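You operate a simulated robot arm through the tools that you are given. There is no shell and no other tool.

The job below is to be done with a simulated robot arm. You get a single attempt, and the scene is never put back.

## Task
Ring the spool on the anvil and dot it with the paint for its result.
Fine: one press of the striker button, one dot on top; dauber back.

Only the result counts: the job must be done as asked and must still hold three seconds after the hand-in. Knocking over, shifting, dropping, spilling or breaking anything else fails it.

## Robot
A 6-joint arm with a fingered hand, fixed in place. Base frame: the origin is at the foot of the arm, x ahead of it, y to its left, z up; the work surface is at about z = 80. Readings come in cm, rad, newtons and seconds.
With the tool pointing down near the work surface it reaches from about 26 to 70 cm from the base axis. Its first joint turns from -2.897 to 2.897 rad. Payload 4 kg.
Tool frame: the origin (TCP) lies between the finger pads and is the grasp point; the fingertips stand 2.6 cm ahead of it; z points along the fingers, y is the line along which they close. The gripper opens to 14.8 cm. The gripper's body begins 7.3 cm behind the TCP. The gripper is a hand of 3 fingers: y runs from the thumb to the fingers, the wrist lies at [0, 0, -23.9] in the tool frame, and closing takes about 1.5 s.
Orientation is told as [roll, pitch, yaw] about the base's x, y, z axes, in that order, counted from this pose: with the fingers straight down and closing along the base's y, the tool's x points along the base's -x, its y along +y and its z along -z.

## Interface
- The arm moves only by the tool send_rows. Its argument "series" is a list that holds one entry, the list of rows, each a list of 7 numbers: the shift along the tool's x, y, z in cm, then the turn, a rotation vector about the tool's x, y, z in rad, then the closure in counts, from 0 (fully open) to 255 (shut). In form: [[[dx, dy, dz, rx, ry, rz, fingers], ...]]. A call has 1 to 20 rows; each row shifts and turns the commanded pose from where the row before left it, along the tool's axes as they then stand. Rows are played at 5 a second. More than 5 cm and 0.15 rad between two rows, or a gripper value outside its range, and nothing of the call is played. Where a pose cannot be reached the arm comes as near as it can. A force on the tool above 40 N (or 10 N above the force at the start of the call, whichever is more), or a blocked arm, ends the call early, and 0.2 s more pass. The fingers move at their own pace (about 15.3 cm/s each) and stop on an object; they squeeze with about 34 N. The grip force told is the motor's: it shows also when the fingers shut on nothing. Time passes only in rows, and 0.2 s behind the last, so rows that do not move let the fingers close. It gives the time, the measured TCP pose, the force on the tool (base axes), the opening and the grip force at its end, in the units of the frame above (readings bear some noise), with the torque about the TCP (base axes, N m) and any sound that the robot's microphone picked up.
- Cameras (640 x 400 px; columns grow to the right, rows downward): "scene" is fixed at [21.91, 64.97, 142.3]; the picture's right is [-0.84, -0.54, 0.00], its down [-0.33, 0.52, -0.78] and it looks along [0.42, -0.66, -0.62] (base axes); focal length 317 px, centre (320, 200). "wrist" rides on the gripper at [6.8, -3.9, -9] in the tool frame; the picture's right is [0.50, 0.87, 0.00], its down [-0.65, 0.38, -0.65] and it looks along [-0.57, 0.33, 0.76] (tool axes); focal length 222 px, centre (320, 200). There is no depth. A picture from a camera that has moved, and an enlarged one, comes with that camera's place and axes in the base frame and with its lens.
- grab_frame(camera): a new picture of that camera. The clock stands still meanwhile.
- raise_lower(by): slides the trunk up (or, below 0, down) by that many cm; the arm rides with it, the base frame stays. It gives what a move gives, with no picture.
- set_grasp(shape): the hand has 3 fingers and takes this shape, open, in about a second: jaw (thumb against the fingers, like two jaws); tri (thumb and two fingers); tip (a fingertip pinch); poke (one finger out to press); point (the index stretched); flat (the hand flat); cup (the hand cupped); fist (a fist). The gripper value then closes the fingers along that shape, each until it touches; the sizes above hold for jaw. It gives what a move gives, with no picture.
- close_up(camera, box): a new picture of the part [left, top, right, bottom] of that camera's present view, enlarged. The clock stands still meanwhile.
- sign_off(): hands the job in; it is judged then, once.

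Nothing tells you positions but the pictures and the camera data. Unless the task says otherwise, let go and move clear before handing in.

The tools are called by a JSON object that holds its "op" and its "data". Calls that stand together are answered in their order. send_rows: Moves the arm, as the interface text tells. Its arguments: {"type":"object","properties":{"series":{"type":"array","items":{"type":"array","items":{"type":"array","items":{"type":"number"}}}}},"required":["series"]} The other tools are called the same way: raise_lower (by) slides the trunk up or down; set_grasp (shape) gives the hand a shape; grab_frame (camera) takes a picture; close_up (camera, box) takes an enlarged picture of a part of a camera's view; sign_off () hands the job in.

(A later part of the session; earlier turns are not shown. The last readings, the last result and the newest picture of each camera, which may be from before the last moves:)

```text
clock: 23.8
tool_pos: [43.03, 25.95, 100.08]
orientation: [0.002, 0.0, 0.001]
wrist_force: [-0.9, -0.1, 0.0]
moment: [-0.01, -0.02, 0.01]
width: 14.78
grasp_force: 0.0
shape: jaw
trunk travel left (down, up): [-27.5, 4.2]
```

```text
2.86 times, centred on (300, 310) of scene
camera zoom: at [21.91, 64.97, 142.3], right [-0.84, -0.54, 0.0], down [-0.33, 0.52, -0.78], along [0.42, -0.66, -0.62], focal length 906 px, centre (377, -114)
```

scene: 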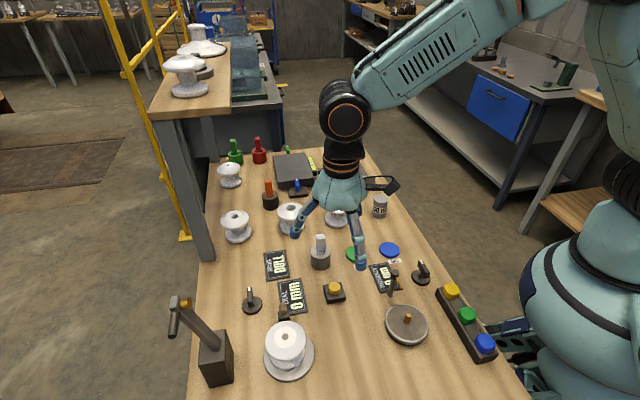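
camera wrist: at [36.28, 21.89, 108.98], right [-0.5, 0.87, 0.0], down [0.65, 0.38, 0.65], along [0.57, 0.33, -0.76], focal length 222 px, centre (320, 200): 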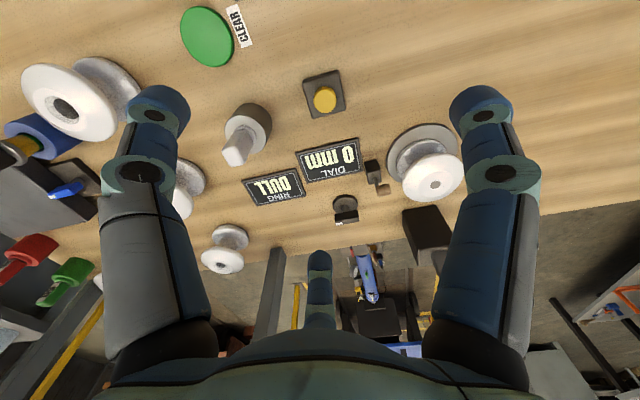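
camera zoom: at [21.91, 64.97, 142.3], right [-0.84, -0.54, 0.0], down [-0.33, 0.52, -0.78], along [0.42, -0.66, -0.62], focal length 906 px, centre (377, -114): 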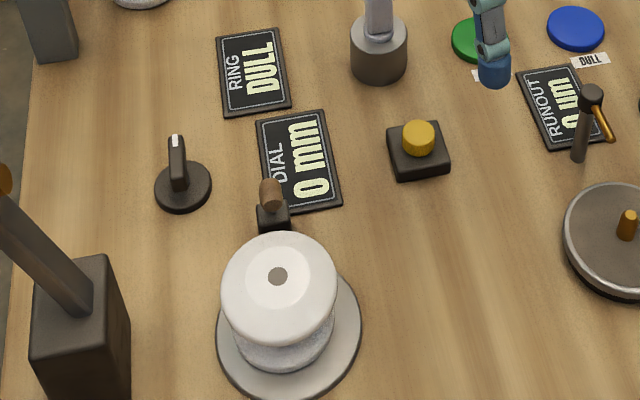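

The display settled on DULL, so blue it is. Now a closer look at the dauber's handle and holder to locate it.

{"op": "close_up", "data": {"camera": "wrist", "box": [190, 80, 300, 180]}}

{"op": "close_up", "data": {"camera": "scene", "box": [290, 220, 350, 280]}}

{"op": "close_up", "data": {"camera": "scene", "box": [340, 230, 430, 280]}}

```text
4.00 times, centred on (245, 130) of wrist
camera zoom: at [36.28, 21.89, 108.98], right [-0.5, 0.87, 0.0], down [0.65, 0.38, 0.65], along [0.57, 0.33, -0.76], focal length 888 px, centre (620, 480)
```

zoom: 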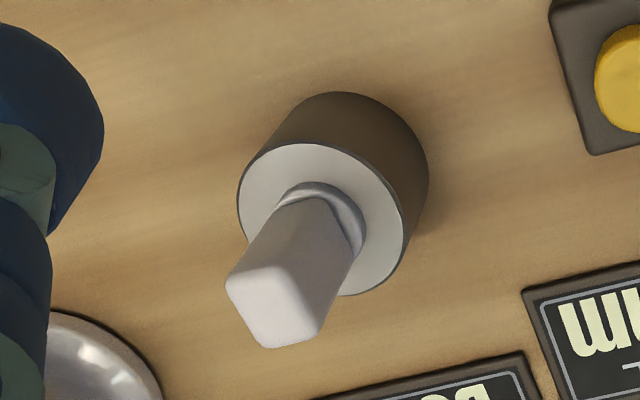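

```text
6.67 times, centred on (320, 250) of scene
camera zoom: at [21.91, 64.97, 142.3], right [-0.84, -0.54, 0.0], down [-0.33, 0.52, -0.78], along [0.42, -0.66, -0.62], focal length 2114 px, centre (320, -133)
```

zoom: 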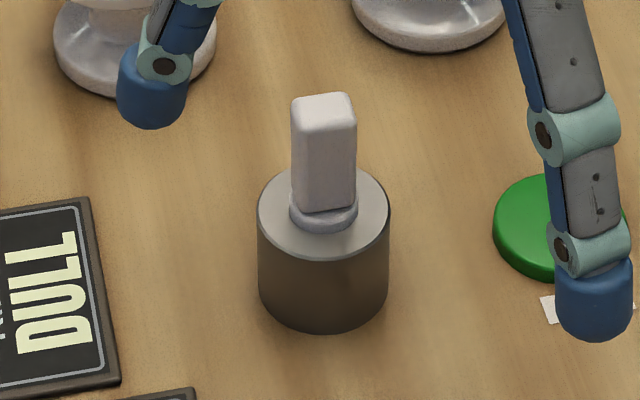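

```text
7.11 times, centred on (385, 255) of scene
camera zoom: at [21.91, 64.97, 142.3], right [-0.84, -0.54, 0.0], down [-0.33, 0.52, -0.78], along [0.42, -0.66, -0.62], focal length 2255 px, centre (-142, -191)
```

zoom: 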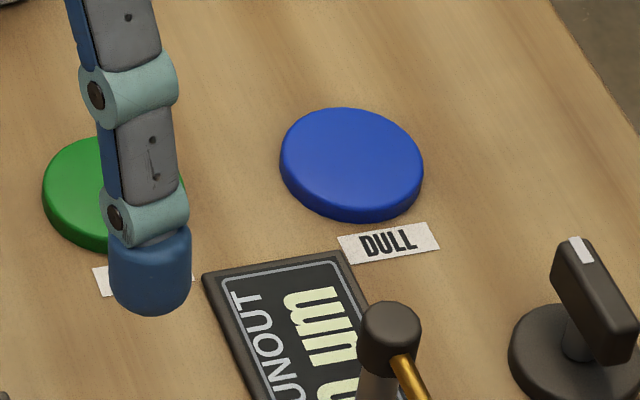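

The dauber's handle top is at about [50.35, 20.1, 89.3], with the holder rim at z≈84.2. I'll hover over it with the hand turned so it closes across the narrow side of the handle.

{"op": "send_rows", "data": {"series": [[[-3.7, -2.97, 0, 0, 0, 0, 40], [-3.7, -2.97, 0, 0, 0, 0, 40], [0, 0, 0, 0, 0, -0.14, 40], [0, 0, 0, 0, 0, -0.14, 40], [0, 0, 0, 0, 0, -0.14, 40], [0, 0, 0, 0, 0, -0.14, 40], [0, 0, 0, 0, 0, -0.14, 40], [0, 0, 0, 0, 0, 0, 40]]]}}

{"op": "grab_frame", "data": {"camera": "wrist"}}

{"op": "close_up", "data": {"camera": "wrist", "box": [270, 50, 390, 150]}}

{"op": "grab_frame", "data": {"camera": "scene"}}

```text
clock: 25.6
tool_pos: [50.09, 20.0, 100.45]
orientation: [0.0, 0.001, 0.703]
wrist_force: [0.6, 0.5, -0.9]
moment: [-0.01, 0.0, -0.01]
width: 12.5
grasp_force: 0.1
shape: jaw
trunk travel left (down, up): [-27.5, 4.2]
```

```text
taken
camera wrist: at [47.64, 12.57, 109.3], right [-0.94, 0.34, 0.0], down [0.26, 0.71, 0.65], along [0.22, 0.62, -0.76], focal length 222 px, centre (320, 200)
```

wrist: 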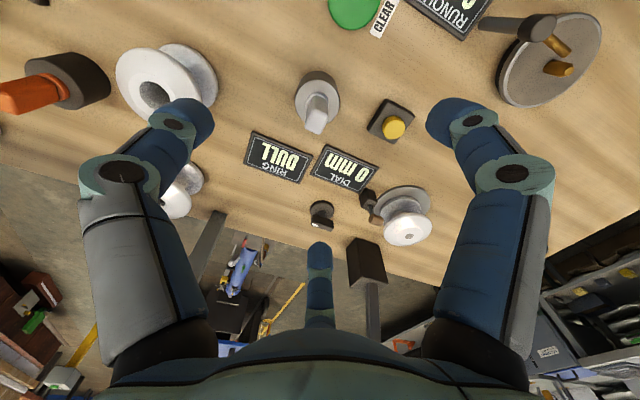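

```text
4.00 times, centred on (330, 100) of wrist
camera zoom: at [47.64, 12.57, 109.3], right [-0.94, 0.34, 0.0], down [0.26, 0.71, 0.65], along [0.22, 0.62, -0.76], focal length 888 px, centre (280, 600)
```

zoom: 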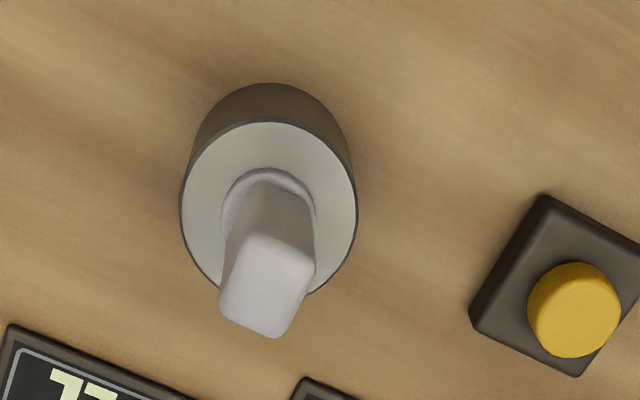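

```text
taken
```

scene: 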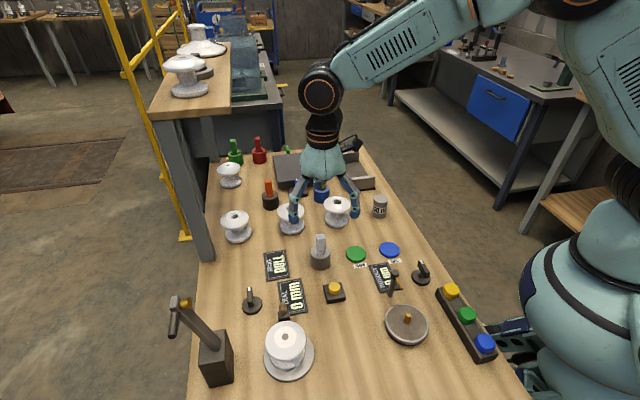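

The handle (about 1.6 × 1.9 cm) is nearly aligned with the hand. Small correction, then descend with fingertips staying just above the holder rim.

{"op": "send_rows", "data": {"series": [[[-0.14, -0.05, 0, 0, 0, -0.085, 90], [0, 0, 4, 0, 0, 0, 100], [0, 0, 4, 0, 0, 0, 110], [0, 0, 3, 0, 0, 0, 110], [0, 0, 1.4, 0, 0, 0, 110], [0, 0, 0, 0, 0, 0, 110]]]}}

{"op": "grab_frame", "data": {"camera": "wrist"}}

{"op": "close_up", "data": {"camera": "scene", "box": [270, 190, 390, 280]}}

```text
clock: 27.0
tool_pos: [50.33, 20.18, 87.9]
orientation: [0.0, -0.001, 0.783]
wrist_force: [-0.1, -0.4, 0.0]
moment: [0.0, 0.02, 0.03]
width: 8.46
grasp_force: 0.0
shape: jaw
trunk travel left (down, up): [-27.5, 4.2]
```

```text
taken
camera wrist: at [48.37, 12.48, 96.85], right [-0.97, 0.26, 0.0], down [0.2, 0.73, 0.65], along [0.17, 0.63, -0.76], focal length 222 px, centre (320, 200)
```

wrist: 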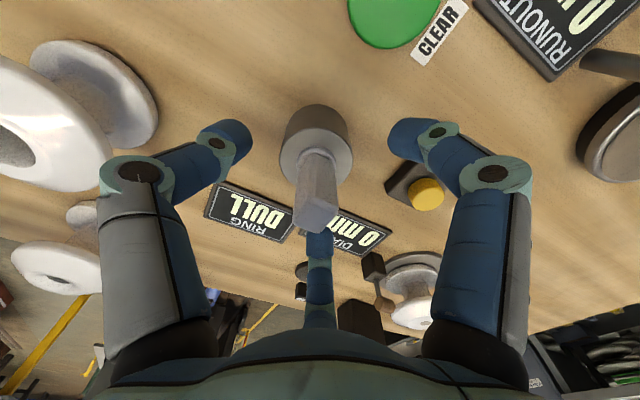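

```text
4.44 times, centred on (330, 235) of scene
camera zoom: at [21.91, 64.97, 142.3], right [-0.84, -0.54, 0.0], down [-0.33, 0.52, -0.78], along [0.42, -0.66, -0.62], focal length 1410 px, centre (276, 44)
```

zoom: 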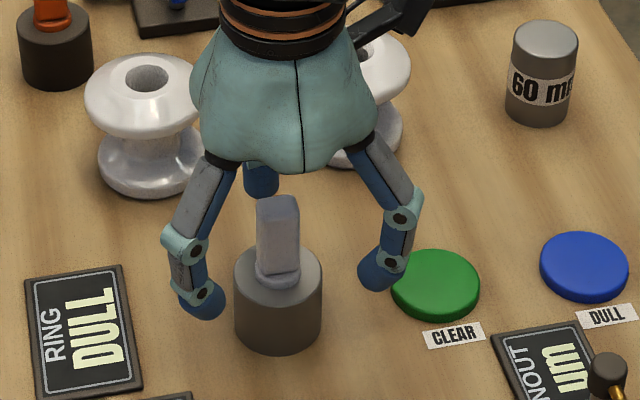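

Well centred. Closing on the handle gradually.

{"op": "send_rows", "data": {"series": [[[0, 0, 0.3, 0, 0, 0, 130], [0, 0, 0, 0, 0, 0, 150], [0, 0, 0, 0, 0, 0, 170], [0, 0, 0, 0, 0, 0, 185], [0, 0, 0, 0, 0, 0, 200], [0, 0, 0, 0, 0, 0, 215], [0, 0, 0, 0, 0, 0, 230], [0, 0, 0, 0, 0, 0, 255], [0, 0, 0, 0, 0, 0, 255], [0, 0, 0, 0, 0, 0, 255]]]}}

{"op": "grab_frame", "data": {"camera": "wrist"}}

{"op": "close_up", "data": {"camera": "scene", "box": [270, 190, 390, 280]}}

```text
clock: 29.2
tool_pos: [50.34, 20.03, 87.6]
orientation: [0.001, -0.001, 0.782]
wrist_force: [0.1, -0.3, -0.2]
moment: [0.0, -0.08, 0.0]
width: 1.79
grasp_force: 33.6
shape: jaw
trunk travel left (down, up): [-27.5, 4.2]
```

```text
taken
camera wrist: at [48.37, 12.44, 96.56], right [-0.97, 0.26, 0.0], down [0.2, 0.73, 0.65], along [0.17, 0.63, -0.76], focal length 222 px, centre (320, 200)
```

wrist: 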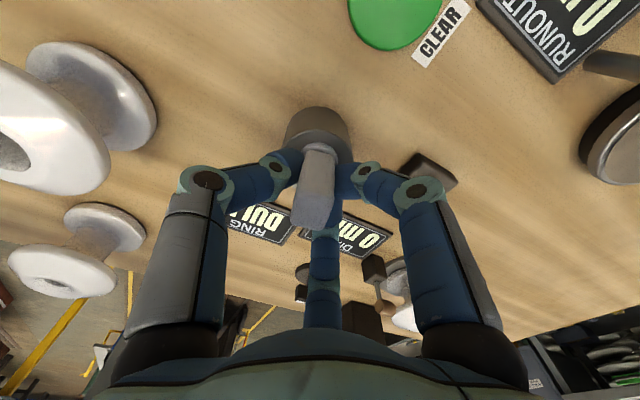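

```text
4.44 times, centred on (330, 235) of scene
camera zoom: at [21.91, 64.97, 142.3], right [-0.84, -0.54, 0.0], down [-0.33, 0.52, -0.78], along [0.42, -0.66, -0.62], focal length 1410 px, centre (276, 44)
```

zoom: 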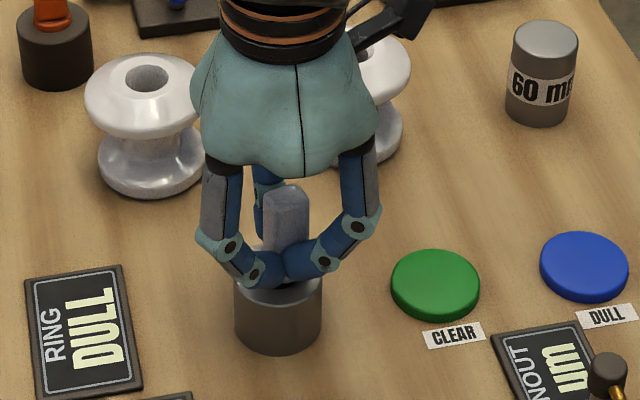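

Gripped (width 1.8). Lifting the dauber straight up out of its holder and checking.

{"op": "send_rows", "data": {"series": [[[0, 0, -1, 0, 0, 0, 255], [0, 0, -2, 0, 0, 0, 255], [0, 0, -2, 0, 0, 0, 255], [0, 0, -3, 0, 0, 0, 255], [0, 0, -4, 0, 0, 0, 255], [0, 0, 0, 0, 0, 0, 255]]]}}

{"op": "grab_frame", "data": {"camera": "wrist"}}

{"op": "close_up", "data": {"camera": "scene", "box": [260, 160, 400, 280]}}

```text
clock: 30.6
tool_pos: [50.2, 20.23, 99.66]
orientation: [-0.002, 0.0, 0.785]
wrist_force: [-0.3, 0.2, 0.1]
moment: [0.03, 0.02, -0.01]
width: 1.78
grasp_force: 34.5
shape: jaw
trunk travel left (down, up): [-27.5, 4.2]
```

```text
taken
camera wrist: at [48.32, 12.57, 108.61], right [-0.97, 0.26, 0.0], down [0.2, 0.73, 0.65], along [0.17, 0.63, -0.76], focal length 222 px, centre (320, 200)
```

wrist: 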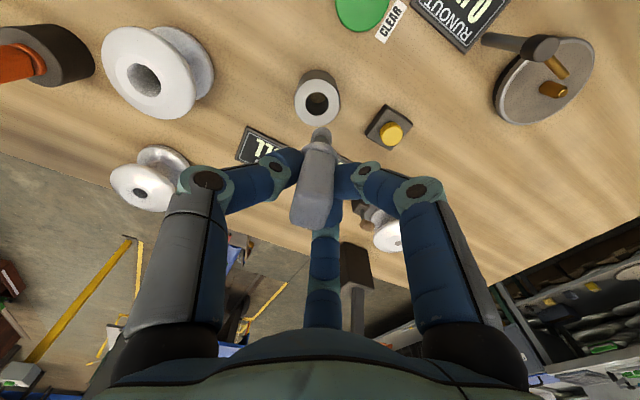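

```text
3.33 times, centred on (330, 220) of scene
camera zoom: at [21.91, 64.97, 142.3], right [-0.84, -0.54, 0.0], down [-0.33, 0.52, -0.78], along [0.42, -0.66, -0.62], focal length 1057 px, centre (287, 133)
```

zoom: 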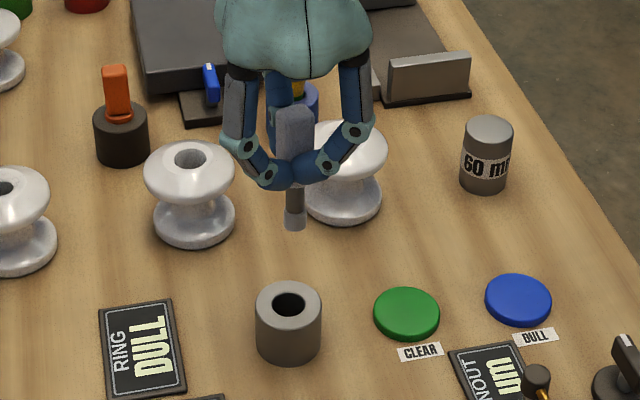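

The dauber is out. A closer look at the tip to find its offset from the TCP.

{"op": "close_up", "data": {"camera": "scene", "box": [290, 180, 350, 260]}}

{"op": "close_up", "data": {"camera": "wrist", "box": [280, 60, 370, 240]}}

{"op": "close_up", "data": {"camera": "scene", "box": [240, 300, 330, 380]}}

```text
5.00 times, centred on (320, 220) of scene
camera zoom: at [21.91, 64.97, 142.3], right [-0.84, -0.54, 0.0], down [-0.33, 0.52, -0.78], along [0.42, -0.66, -0.62], focal length 1586 px, centre (320, 100)
```

zoom: 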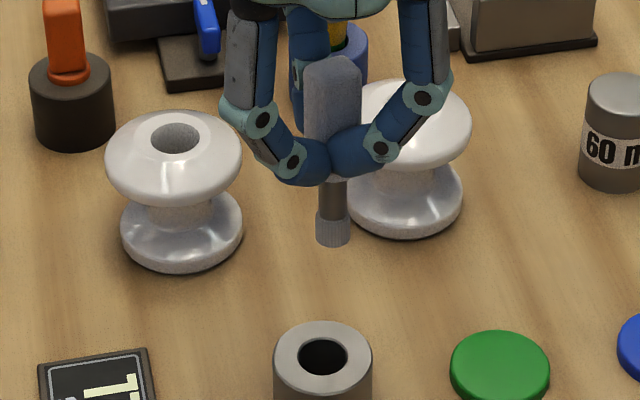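

```text
2.22 times, centred on (325, 150) of wrist
camera zoom: at [48.32, 12.57, 108.61], right [-0.97, 0.26, 0.0], down [0.2, 0.73, 0.65], along [0.17, 0.63, -0.76], focal length 494 px, centre (309, 311)
```

zoom: 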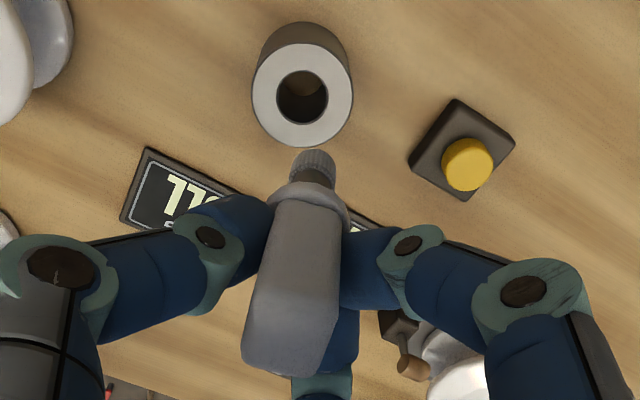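

```text
5.00 times, centred on (285, 340) of scene
camera zoom: at [21.91, 64.97, 142.3], right [-0.84, -0.54, 0.0], down [-0.33, 0.52, -0.78], along [0.42, -0.66, -0.62], focal length 1586 px, centre (495, -500)
```

zoom: 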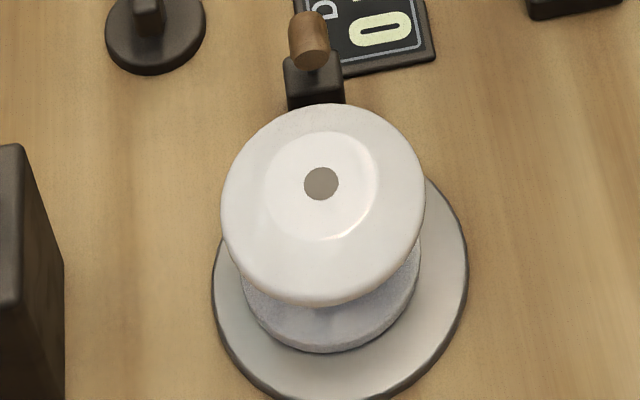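

The tip is about 7.4 cm below the TCP, slightly offset (about [-0.3, -0.5]). Moving to hover over the blue DULL pad at about [37.2, 7.1].

{"op": "send_rows", "data": {"series": [[[4.49, 0.045, 0, 0, 0, 0, 255], [4.49, 0.045, 0, 0, 0, 0, 255], [4.49, 0.045, 0, 0, 0, 0, 255], [4.49, 0.045, 0, 0, 0, 0, 255], [0, 0, 4, 0, 0, 0, 255], [0, 0, 0, 0, 0, 0, 255], [0, 0, 0, 0, 0, 0, 255]]]}}

{"op": "grab_frame", "data": {"camera": "wrist"}}

{"op": "close_up", "data": {"camera": "wrist", "box": [270, 80, 370, 240]}}

{"op": "close_up", "data": {"camera": "scene", "box": [330, 180, 450, 280]}}

```text
clock: 32.2
tool_pos: [37.72, 7.57, 95.83]
orientation: [-0.002, 0.001, 0.784]
wrist_force: [0.0, 0.5, -0.7]
moment: [0.0, -0.01, -0.02]
width: 1.77
grasp_force: 34.8
shape: jaw
trunk travel left (down, up): [-27.5, 4.2]
```

```text
taken
camera wrist: at [35.82, -0.06, 104.66], right [-0.97, 0.26, 0.0], down [0.2, 0.73, 0.65], along [0.17, 0.63, -0.76], focal length 222 px, centre (320, 200)
```

wrist: 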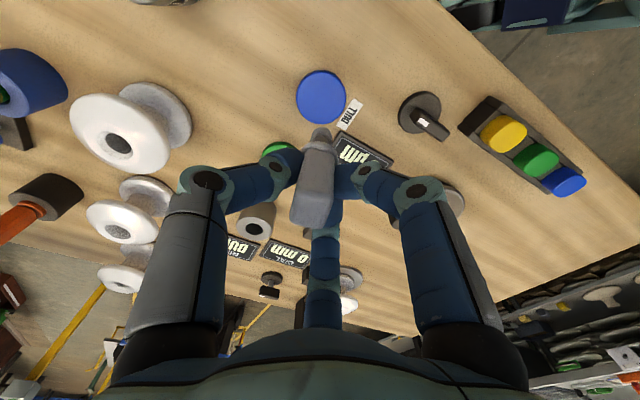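

```text
2.50 times, centred on (320, 160) of wrist
camera zoom: at [35.82, -0.06, 104.66], right [-0.97, 0.26, 0.0], down [0.2, 0.73, 0.65], along [0.17, 0.63, -0.76], focal length 555 px, centre (320, 300)
```

zoom: 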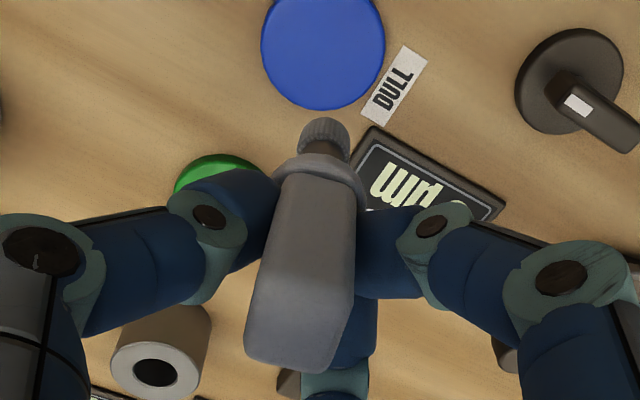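

```text
4.00 times, centred on (390, 230) of scene
camera zoom: at [21.91, 64.97, 142.3], right [-0.84, -0.54, 0.0], down [-0.33, 0.52, -0.78], along [0.42, -0.66, -0.62], focal length 1268 px, centre (40, 80)
```

zoom: 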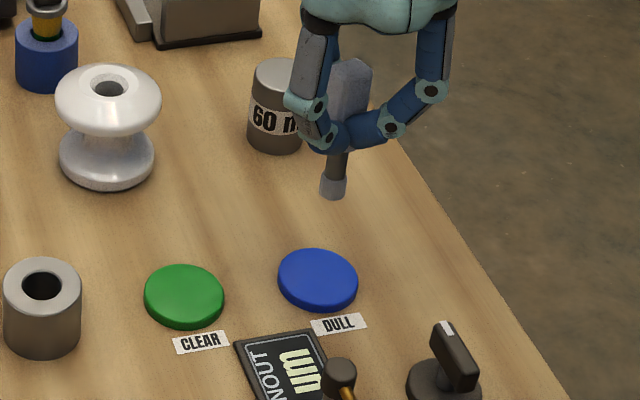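

The tip is right over the blue pad, about 8 cm above. Descending most of the way, then in small steps.

{"op": "send_rows", "data": {"series": [[[0, 0, 3, 0, 0, 0, 255], [0, 0, 3, 0, 0, 0, 255], [0, 0, 0.8, 0, 0, 0, 255], [0, 0, 0, 0, 0, 0, 255]]]}}

{"op": "close_up", "data": {"camera": "scene", "box": [330, 190, 450, 290]}}

```text
clock: 33.2
tool_pos: [37.58, 7.61, 88.85]
orientation: [0.0, -0.001, 0.786]
wrist_force: [-0.2, -1.4, -0.2]
moment: [0.02, 0.0, -0.01]
width: 1.78
grasp_force: 33.4
shape: jaw
trunk travel left (down, up): [-27.5, 4.2]
```

```text
4.00 times, centred on (390, 240) of scene
camera zoom: at [21.91, 64.97, 142.3], right [-0.84, -0.54, 0.0], down [-0.33, 0.52, -0.78], along [0.42, -0.66, -0.62], focal length 1268 px, centre (40, 40)
```

zoom: 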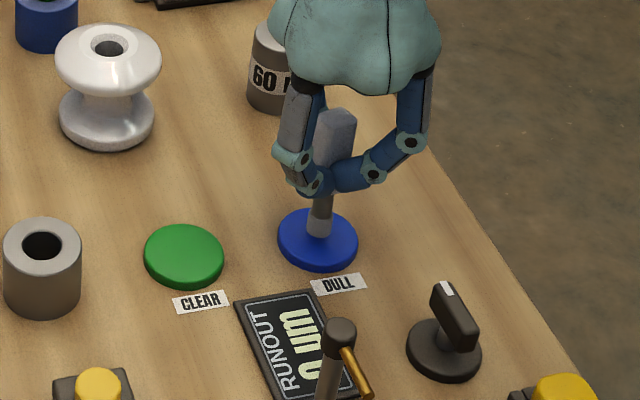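

{"op": "send_rows", "data": {"series": [[[0, 0, 0.3, 0, 0, 0, 255], [0, 0, 0.2, 0, 0, 0, 255], [0, 0, 0, 0, 0, 0, 255]]]}}

{"op": "close_up", "data": {"camera": "scene", "box": [360, 210, 420, 270]}}

```text
clock: 34.0
tool_pos: [37.5, 7.59, 88.39]
orientation: [0.001, 0.0, 0.786]
wrist_force: [0.1, 0.0, -0.6]
moment: [0.01, 0.01, 0.0]
width: 1.78
grasp_force: 33.8
shape: jaw
trunk travel left (down, up): [-27.5, 4.2]
```

```text
6.67 times, centred on (390, 240) of scene
camera zoom: at [21.91, 64.97, 142.3], right [-0.84, -0.54, 0.0], down [-0.33, 0.52, -0.78], along [0.42, -0.66, -0.62], focal length 2114 px, centre (-147, -67)
```

zoom: 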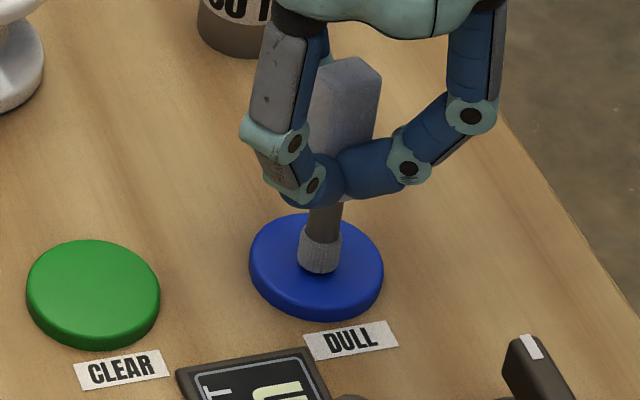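

{"op": "send_rows", "data": {"series": [[[0, 0, 0.15, 0, 0, 0, 255], [0, 0, 0.15, 0, 0, 0, 255], [0, 0, 0, 0, 0, 0, 255]]]}}

{"op": "close_up", "data": {"camera": "scene", "box": [360, 210, 420, 270]}}

```text
clock: 34.8
tool_pos: [37.56, 7.56, 88.11]
orientation: [-0.001, -0.001, 0.785]
wrist_force: [0.2, 0.4, 10.7]
moment: [-0.03, -0.02, 0.03]
width: 1.78
grasp_force: 33.8
shape: jaw
trunk travel left (down, up): [-27.5, 4.2]
```

```text
6.67 times, centred on (390, 240) of scene
camera zoom: at [21.91, 64.97, 142.3], right [-0.84, -0.54, 0.0], down [-0.33, 0.52, -0.78], along [0.42, -0.66, -0.62], focal length 2114 px, centre (-147, -67)
```

zoom: 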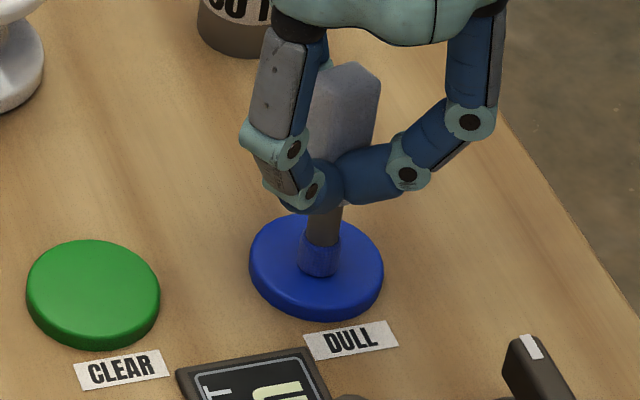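

The tip has gone blue after touching the pad. Lifting, then carrying it over to the spool at about [43.5, 43].

{"op": "send_rows", "data": {"series": [[[0, 0, -2, 0, 0, 0, 255], [0, 0, -3, 0, 0, 0, 255], [0, 0, -4, 0, 0, 0, 255], [0, 0, -4, 0, 0, 0, 255], [-3.186, 2.354, 0, 0, 0, 0, 255], [-3.186, 2.354, 0, 0, 0, 0, 255], [-3.186, 2.354, 0, 0, 0, 0, 255], [-3.186, 2.354, 0, 0, 0, 0, 255], [-3.186, 2.354, 0, 0, 0, 0, 255], [-3.186, 2.354, 0, 0, 0, 0, 255], [-3.186, 2.354, 0, 0, 0, 0, 255], [-3.186, 2.354, 0, 0, 0, 0, 255], [-3.186, 2.354, 0, 0, 0, 0, 255], [0, 0, 0, 0, 0, 0, 255], [0, 0, 0, 0, 0, 0, 255]]]}}

{"op": "grab_frame", "data": {"camera": "scene"}}

{"op": "close_up", "data": {"camera": "scene", "box": [230, 250, 350, 370]}}

{"op": "close_up", "data": {"camera": "wrist", "box": [250, 50, 390, 240]}}

```text
clock: 38.0
tool_pos: [42.92, 43.0, 100.89]
orientation: [-0.001, -0.001, 0.784]
wrist_force: [-0.6, 0.1, -0.4]
moment: [-0.03, 0.01, 0.05]
width: 1.73
grasp_force: 33.5
shape: jaw
trunk travel left (down, up): [-27.5, 4.2]
```

```text
taken
```

scene: 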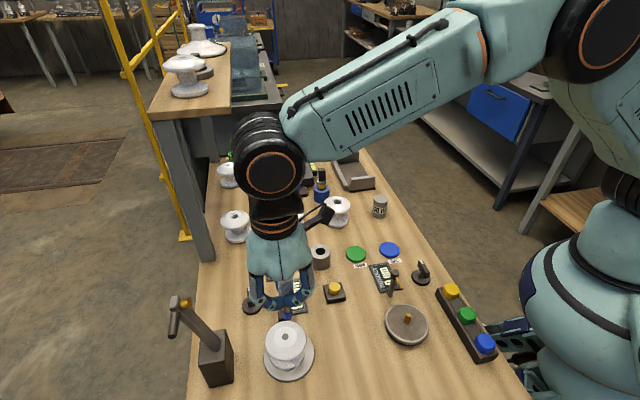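

```text
3.33 times, centred on (290, 310) of scene
camera zoom: at [21.91, 64.97, 142.3], right [-0.84, -0.54, 0.0], down [-0.33, 0.52, -0.78], along [0.42, -0.66, -0.62], focal length 1057 px, centre (420, -167)
```

zoom: 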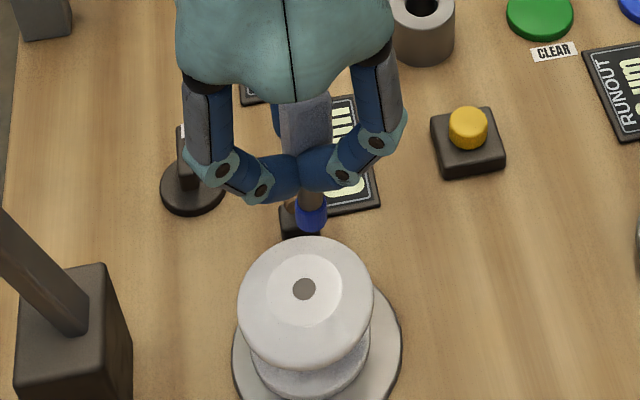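

```text
2.11 times, centred on (320, 145) of wrist
camera zoom: at [40.96, 35.26, 109.85], right [-0.97, 0.26, 0.0], down [0.2, 0.73, 0.65], along [0.17, 0.63, -0.76], focal length 468 px, centre (320, 316)
```

zoom: 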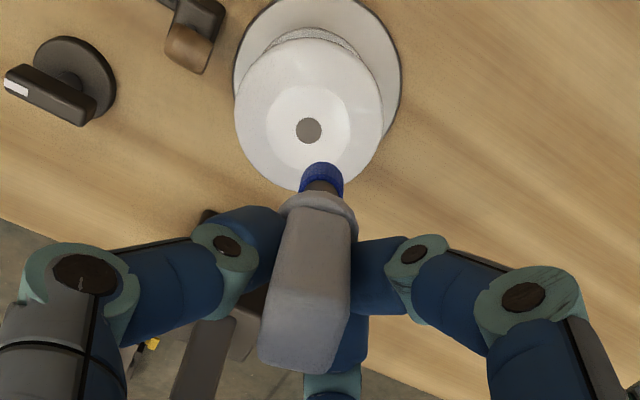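

Tip at about [42.8, 42.5, 93.1], spool top centre at [43.55, 42.9, 86.4]. I'll shift slightly so the dot lands on the flat top beside the bore, and descend to just above it.

{"op": "send_rows", "data": {"series": [[[0.445, 0.02, 0, 0, 0, 0, 255], [0, 0, 3, 0, 0, 0, 255], [0, 0, 2, 0, 0, 0, 255], [0, 0, 0.8, 0, 0, 0, 255], [0, 0, 0, 0, 0, 0, 255]]]}}

{"op": "close_up", "data": {"camera": "scene", "box": [230, 270, 350, 370]}}

{"op": "close_up", "data": {"camera": "wrist", "box": [250, 50, 390, 240]}}

```text
clock: 39.2
tool_pos: [42.67, 42.7, 95.23]
orientation: [0.0, -0.001, 0.785]
wrist_force: [0.2, 1.1, -0.3]
moment: [-0.04, -0.02, 0.02]
width: 1.74
grasp_force: 34.4
shape: jaw
trunk travel left (down, up): [-27.5, 4.2]
```

```text
4.00 times, centred on (290, 320) of scene
camera zoom: at [21.91, 64.97, 142.3], right [-0.84, -0.54, 0.0], down [-0.33, 0.52, -0.78], along [0.42, -0.66, -0.62], focal length 1268 px, centre (440, -280)
```

zoom: 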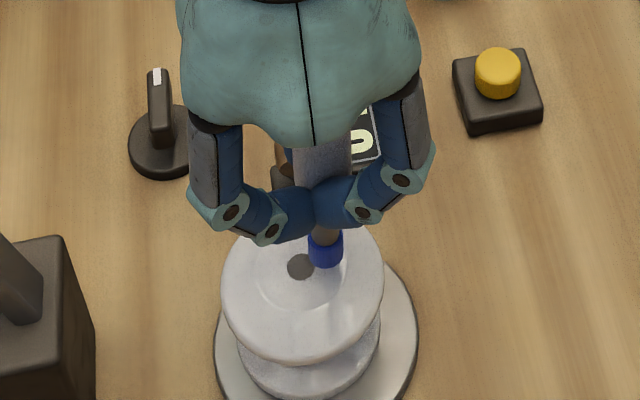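

```text
2.11 times, centred on (320, 145) of wrist
camera zoom: at [40.69, 34.99, 104.04], right [-0.97, 0.26, 0.0], down [0.2, 0.73, 0.65], along [0.17, 0.63, -0.76], focal length 468 px, centre (320, 316)
```

zoom: 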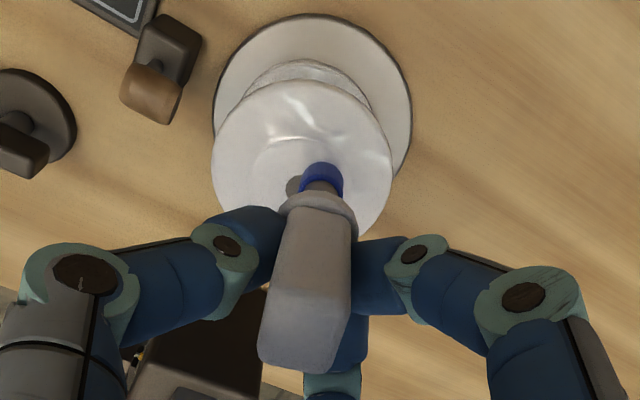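

{"op": "send_rows", "data": {"series": [[[0, 0, 0.3, 0, 0, 0, 255], [0, 0, 0.2, 0, 0, 0, 255], [0, 0, 0, 0, 0, 0, 255]]]}}

{"op": "close_up", "data": {"camera": "scene", "box": [260, 290, 330, 350]}}

```text
clock: 40.0
tool_pos: [42.55, 42.66, 94.62]
orientation: [0.0, 0.001, 0.784]
wrist_force: [0.2, -1.6, -0.6]
moment: [0.03, 0.03, 0.0]
width: 1.75
grasp_force: 33.7
shape: jaw
trunk travel left (down, up): [-27.5, 4.2]
```

```text
6.67 times, centred on (295, 320) of scene
camera zoom: at [21.91, 64.97, 142.3], right [-0.84, -0.54, 0.0], down [-0.33, 0.52, -0.78], along [0.42, -0.66, -0.62], focal length 2114 px, centre (487, -600)
```

zoom: 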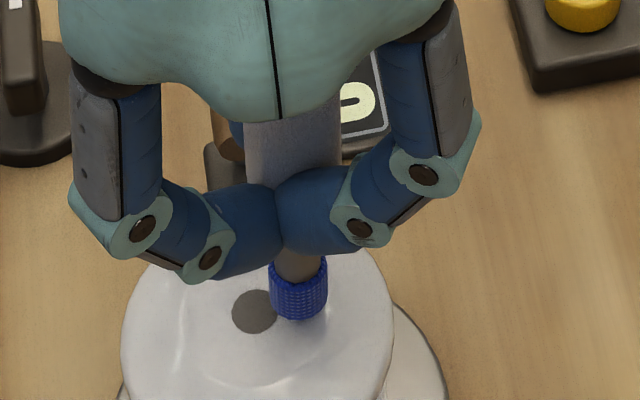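

{"op": "send_rows", "data": {"series": [[[0, 0, 0.2, 0, 0, 0, 255], [0, 0, 0.2, 0, 0, 0, 255], [0, 0, 0, 0, 0, 0, 255]]]}}

{"op": "close_up", "data": {"camera": "scene", "box": [260, 290, 330, 350]}}

```text
clock: 40.8
tool_pos: [42.59, 42.64, 94.26]
orientation: [-0.001, -0.001, 0.783]
wrist_force: [-0.4, 0.1, 0.2]
moment: [-0.01, 0.03, 0.04]
width: 1.77
grasp_force: 34.0
shape: jaw
trunk travel left (down, up): [-27.5, 4.2]
```

```text
6.67 times, centred on (295, 320) of scene
camera zoom: at [21.91, 64.97, 142.3], right [-0.84, -0.54, 0.0], down [-0.33, 0.52, -0.78], along [0.42, -0.66, -0.62], focal length 2114 px, centre (487, -600)
```

zoom: 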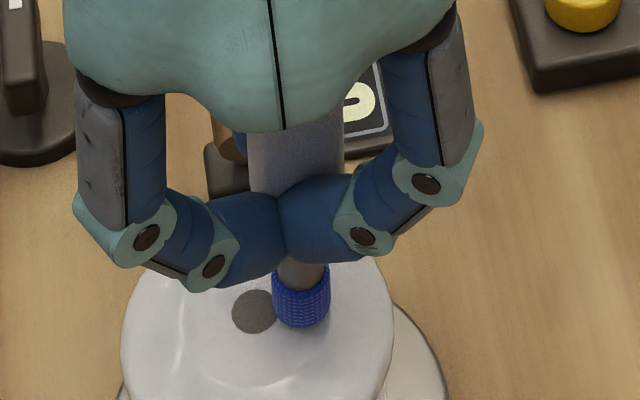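

Not touching yet. I'll nudge 0.4 cm inward so the dot stays on the flat part, then keep lowering.

{"op": "send_rows", "data": {"series": [[[-0.39, -0.08, 0, 0, 0, 0, 255], [0, 0, 0.2, 0, 0, 0, 255], [0, 0, 0, 0, 0, 0, 255]]]}}

{"op": "close_up", "data": {"camera": "scene", "box": [260, 290, 330, 350]}}

```text
clock: 41.6
tool_pos: [42.87, 42.85, 94.14]
orientation: [0.001, 0.0, 0.784]
wrist_force: [-0.2, 0.4, -0.3]
moment: [0.0, 0.01, 0.01]
width: 1.75
grasp_force: 33.5
shape: jaw
trunk travel left (down, up): [-27.5, 4.2]
```

```text
6.67 times, centred on (295, 320) of scene
camera zoom: at [21.91, 64.97, 142.3], right [-0.84, -0.54, 0.0], down [-0.33, 0.52, -0.78], along [0.42, -0.66, -0.62], focal length 2114 px, centre (487, -600)
```

zoom: 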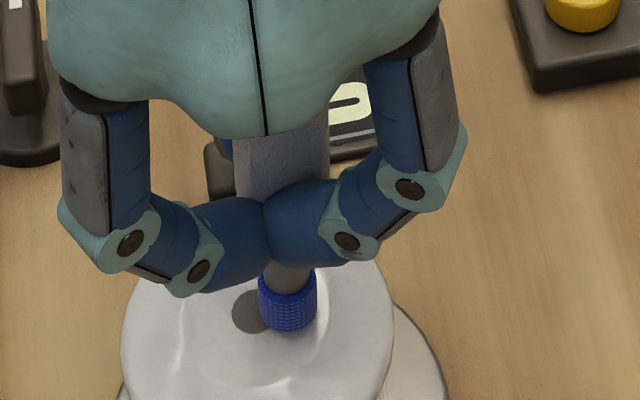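

{"op": "send_rows", "data": {"series": [[[0, 0, 0.15, 0, 0, 0, 255], [0, 0, 0.1, 0, 0, 0, 255], [0, 0, 0, 0, 0, 0, 255]]]}}

```text
clock: 42.4
tool_pos: [42.86, 42.85, 93.88]
orientation: [0.0, -0.001, 0.784]
wrist_force: [-1.1, 1.0, 5.4]
moment: [0.03, 0.04, 0.02]
width: 1.73
grasp_force: 34.2
shape: jaw
trunk travel left (down, up): [-27.5, 4.2]
```

Contact at about 5 N. Lifting straight up and checking the dot.

{"op": "send_rows", "data": {"series": [[[0, 0, -1, 0, 0, 0, 255], [0, 0, -3, 0, 0, 0, 255], [0, 0, -4, 0, 0, 0, 255], [0, 0, 0, 0, 0, 0, 255]]]}}

{"op": "close_up", "data": {"camera": "scene", "box": [240, 290, 340, 380]}}

{"op": "close_up", "data": {"camera": "wrist", "box": [250, 50, 390, 240]}}

```text
clock: 43.4
tool_pos: [42.87, 42.82, 101.94]
orientation: [-0.001, -0.001, 0.785]
wrist_force: [-0.1, 0.5, -0.4]
moment: [-0.01, 0.02, -0.02]
width: 1.76
grasp_force: 33.7
shape: jaw
trunk travel left (down, up): [-27.5, 4.2]
```

```text
4.44 times, centred on (290, 335) of scene
camera zoom: at [21.91, 64.97, 142.3], right [-0.84, -0.54, 0.0], down [-0.33, 0.52, -0.78], along [0.42, -0.66, -0.62], focal length 1410 px, centre (453, -400)
```

zoom: 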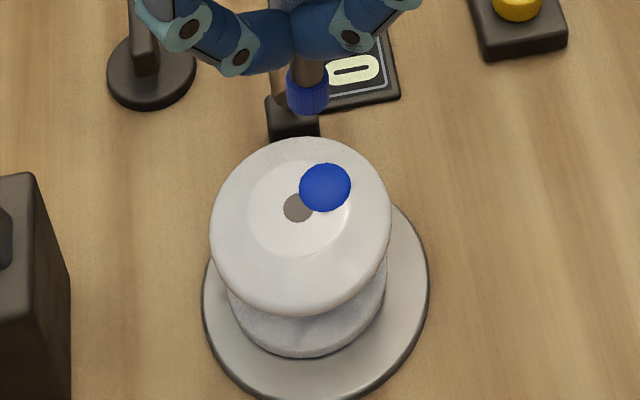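

```text
2.11 times, centred on (320, 145) of wrist
camera zoom: at [40.96, 35.14, 110.78], right [-0.97, 0.26, 0.0], down [0.2, 0.73, 0.65], along [0.17, 0.63, -0.76], focal length 468 px, centre (320, 316)
```

zoom: 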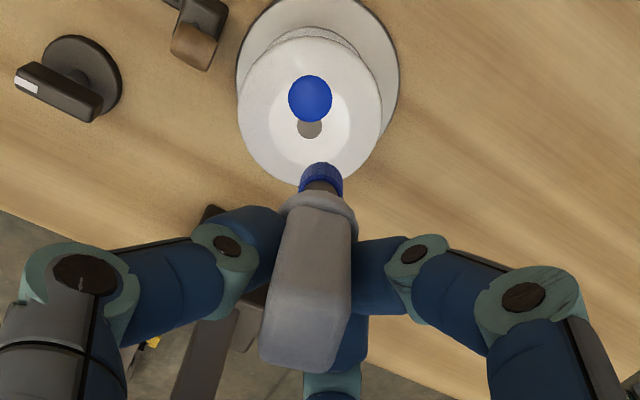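

One clean blue dot is on the spool's top. Now back to the holder by retracing the moves; I'll hover at the same height as after the pick to compare pictures.

{"op": "send_rows", "data": {"series": [[[1.7765, -3.551, 0, 0, 0, 0, 255], [1.7765, -3.551, 0, 0, 0, 0, 255], [1.7765, -3.551, 0, 0, 0, 0, 255], [1.7765, -3.551, 0, 0, 0, 0, 255], [1.7765, -3.551, 0, 0, 0, 0, 255], [1.7765, -3.551, 0, 0, 0, 0, 255], [0, 0, 2.25, 0, 0, 0, 255], [0, 0, 0, 0, 0, 0, 255], [0, 0, 0, 0, 0, 0, 255]]]}}

{"op": "close_up", "data": {"camera": "scene", "box": [290, 180, 350, 260]}}

{"op": "close_up", "data": {"camera": "wrist", "box": [280, 60, 370, 240]}}

```text
clock: 45.4
tool_pos: [50.16, 20.17, 99.78]
orientation: [0.0, 0.002, 0.785]
wrist_force: [0.7, 0.7, -0.3]
moment: [0.01, 0.0, -0.01]
width: 1.76
grasp_force: 33.9
shape: jaw
trunk travel left (down, up): [-27.5, 4.2]
```

```text
5.00 times, centred on (320, 220) of scene
camera zoom: at [21.91, 64.97, 142.3], right [-0.84, -0.54, 0.0], down [-0.33, 0.52, -0.78], along [0.42, -0.66, -0.62], focal length 1586 px, centre (320, 100)
```

zoom: 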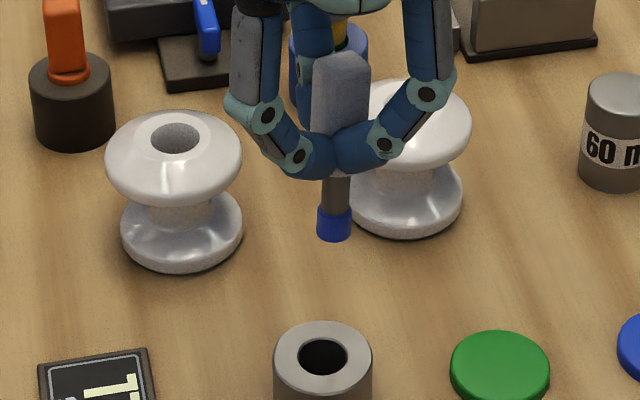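

```text
2.22 times, centred on (325, 150) of wrist
camera zoom: at [48.26, 12.37, 108.71], right [-0.97, 0.26, 0.0], down [0.2, 0.73, 0.65], along [0.17, 0.63, -0.76], focal length 494 px, centre (309, 311)
```

zoom: 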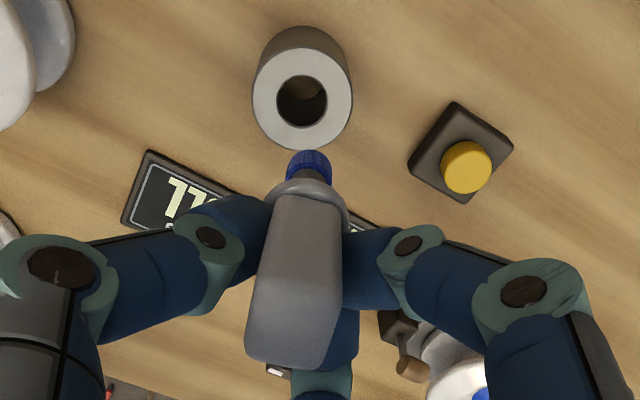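

The dauber leans about 5° in the grip and its tip sits a little off the bore (tip ≈ [50.1, 19.4], bore ≈ [50.5, 19.9]). I'll level it by tilting the hand slightly and recentre before lowering.

{"op": "send_rows", "data": {"series": [[[-0.96, 0.667, 0, 0, 0, 0, 255], [0, 0, 0, 0.073, 0.047, 0, 255], [0, 0, 0, 0, 0, 0, 255], [0, 0, 0, 0, 0, 0, 255]]]}}

{"op": "close_up", "data": {"camera": "scene", "box": [290, 180, 350, 260]}}

{"op": "close_up", "data": {"camera": "wrist", "box": [280, 60, 370, 240]}}

```text
clock: 46.4
tool_pos: [50.46, 21.37, 99.65]
orientation: [-0.074, 0.049, 0.784]
wrist_force: [-0.9, -0.1, -0.8]
moment: [0.0, 0.01, -0.06]
width: 1.74
grasp_force: 34.4
shape: jaw
trunk travel left (down, up): [-27.5, 4.2]
```

```text
5.00 times, centred on (320, 220) of scene
camera zoom: at [21.91, 64.97, 142.3], right [-0.84, -0.54, 0.0], down [-0.33, 0.52, -0.78], along [0.42, -0.66, -0.62], focal length 1586 px, centre (320, 100)
```

zoom: 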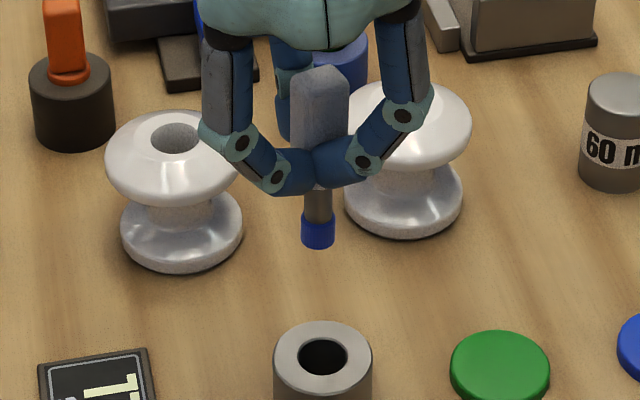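

```text
2.22 times, centred on (325, 150) of wrist
camera zoom: at [48.38, 14.42, 109.15], right [-0.97, 0.26, -0.04], down [0.18, 0.78, 0.59], along [0.18, 0.56, -0.8], focal length 494 px, centre (309, 311)
```

zoom: 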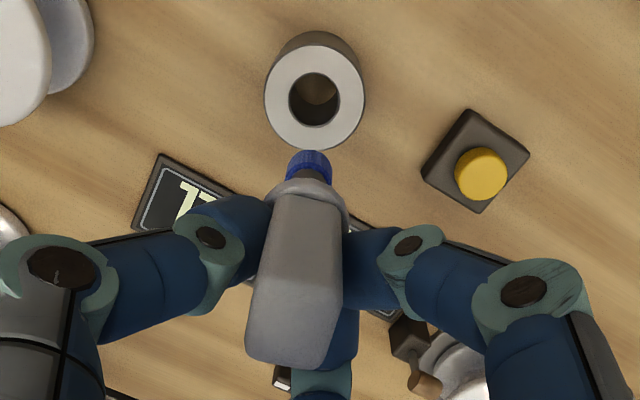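

Now nearly vertical with the tip almost over the bore. Small correction and lowering to just above the rim.

{"op": "send_rows", "data": {"series": [[[0.226, -0.128, 0, 0, 0, 0, 255], [-0.141, 0.219, 2.99, 0, 0, 0, 255], [-0.141, 0.219, 2.99, 0, 0, 0, 255], [-0.024, 0.036, 0.5, 0, 0, 0, 255], [0, 0, 0, 0, 0, 0, 255], [0, 0, 0, 0, 0, 0, 255]]]}}

{"op": "close_up", "data": {"camera": "scene", "box": [290, 200, 350, 280]}}

{"op": "close_up", "data": {"camera": "wrist", "box": [280, 60, 370, 240]}}

```text
clock: 47.8
tool_pos: [50.34, 20.84, 93.17]
orientation: [-0.073, 0.047, 0.783]
wrist_force: [-0.2, 0.4, -0.7]
moment: [-0.03, 0.03, 0.0]
width: 1.74
grasp_force: 34.0
shape: jaw
trunk travel left (down, up): [-27.5, 4.2]
```

```text
5.00 times, centred on (320, 240) of scene
camera zoom: at [21.91, 64.97, 142.3], right [-0.84, -0.54, 0.0], down [-0.33, 0.52, -0.78], along [0.42, -0.66, -0.62], focal length 1586 px, centre (320, 0)
```

zoom: 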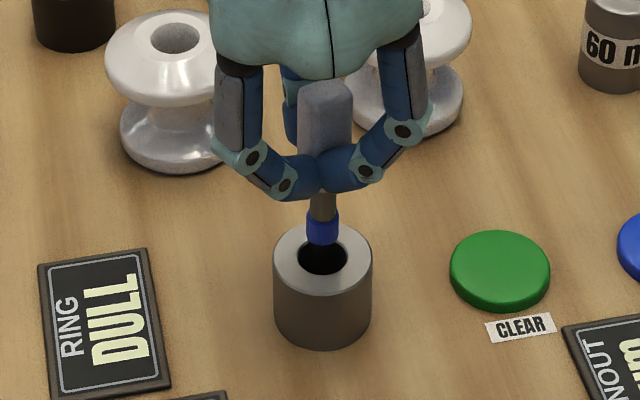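

```text
2.22 times, centred on (325, 150) of wrist
camera zoom: at [48.32, 14.09, 102.6], right [-0.97, 0.26, -0.04], down [0.18, 0.78, 0.59], along [0.18, 0.57, -0.8], focal length 494 px, centre (309, 311)
```

zoom: 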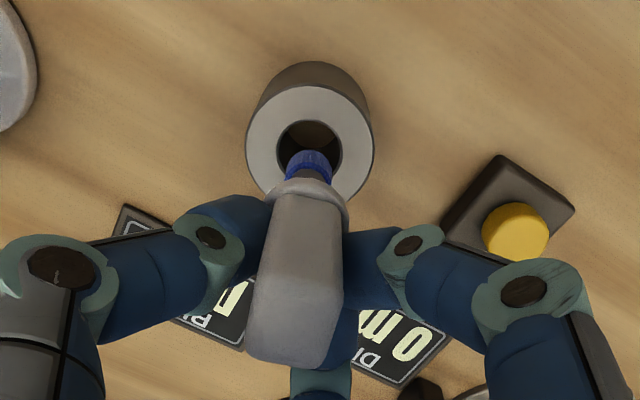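

Tip is lined up with the bore to within about a millimetre. Lowering in stages.

{"op": "send_rows", "data": {"series": [[[-0.047, 0.073, 0.996, 0, 0, 0, 255], [-0.047, 0.073, 0.996, 0, 0, 0, 255], [-0.024, 0.037, 0.498, 0, 0, 0, 255], [0, 0, 0, 0, 0, 0, 255]]]}}

{"op": "close_up", "data": {"camera": "scene", "box": [290, 200, 350, 280]}}

{"op": "close_up", "data": {"camera": "wrist", "box": [280, 60, 370, 240]}}

```text
clock: 48.8
tool_pos: [50.48, 21.06, 90.54]
orientation: [-0.073, 0.047, 0.783]
wrist_force: [0.6, 0.3, -0.7]
moment: [-0.01, -0.02, 0.02]
width: 1.71
grasp_force: 34.4
shape: jaw
trunk travel left (down, up): [-27.5, 4.2]
```

```text
5.00 times, centred on (320, 240) of scene
camera zoom: at [21.91, 64.97, 142.3], right [-0.84, -0.54, 0.0], down [-0.33, 0.52, -0.78], along [0.42, -0.66, -0.62], focal length 1586 px, centre (320, 0)
```

zoom: 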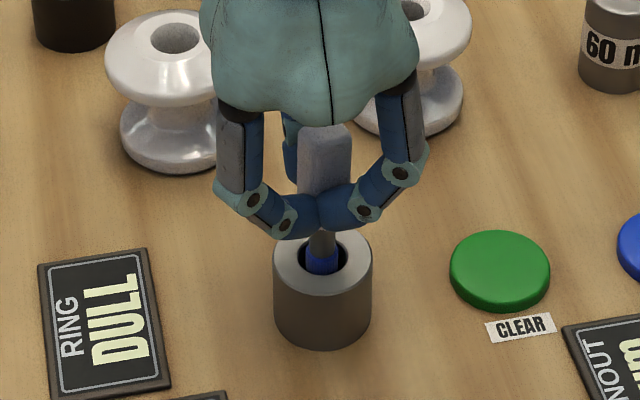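

```text
2.22 times, centred on (325, 150) of wrist
camera zoom: at [48.36, 14.09, 100.09], right [-0.97, 0.26, -0.04], down [0.18, 0.78, 0.59], along [0.18, 0.57, -0.8], focal length 494 px, centre (309, 311)
```

zoom: 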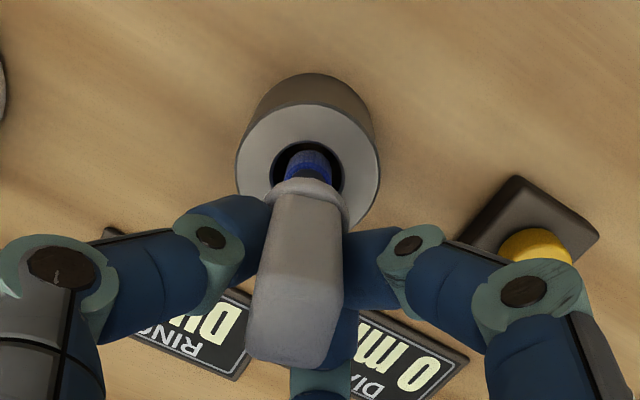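

The tip is in the bore, centred and without contact. Continuing down.

{"op": "send_rows", "data": {"series": [[[-0.035, 0.055, 0.747, 0, 0, 0, 255], [-0.035, 0.055, 0.747, 0, 0, 0, 255], [-0.024, 0.037, 0.498, 0, 0, 0, 255], [0, 0, 0, 0, 0, 0, 255]]]}}

{"op": "close_up", "data": {"camera": "scene", "box": [290, 200, 350, 280]}}

{"op": "close_up", "data": {"camera": "wrist", "box": [280, 60, 370, 240]}}

```text
clock: 49.8
tool_pos: [50.36, 21.02, 88.6]
orientation: [-0.074, 0.049, 0.783]
wrist_force: [-0.1, -0.6, 1.0]
moment: [0.01, -0.02, 0.03]
width: 1.73
grasp_force: 34.0
shape: jaw
trunk travel left (down, up): [-27.5, 4.2]
```

```text
5.00 times, centred on (320, 240) of scene
camera zoom: at [21.91, 64.97, 142.3], right [-0.84, -0.54, 0.0], down [-0.33, 0.52, -0.78], along [0.42, -0.66, -0.62], focal length 1586 px, centre (320, 0)
```

zoom: 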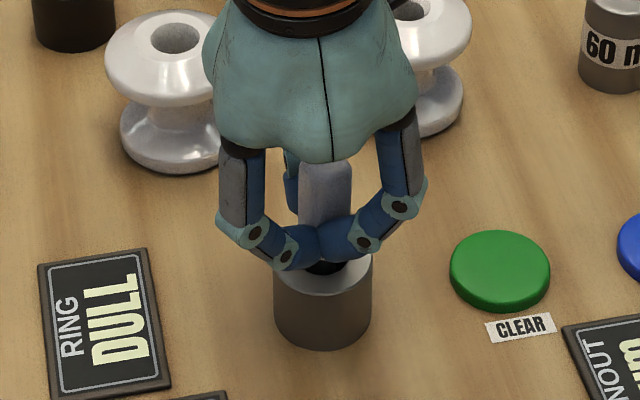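

```text
2.22 times, centred on (325, 150) of wrist
camera zoom: at [48.31, 14.13, 98.08], right [-0.97, 0.26, -0.04], down [0.18, 0.78, 0.59], along [0.18, 0.57, -0.8], focal length 494 px, centre (309, 311)
```

zoom: 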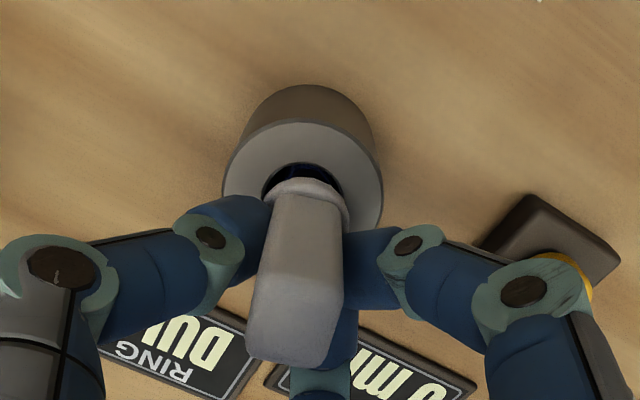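

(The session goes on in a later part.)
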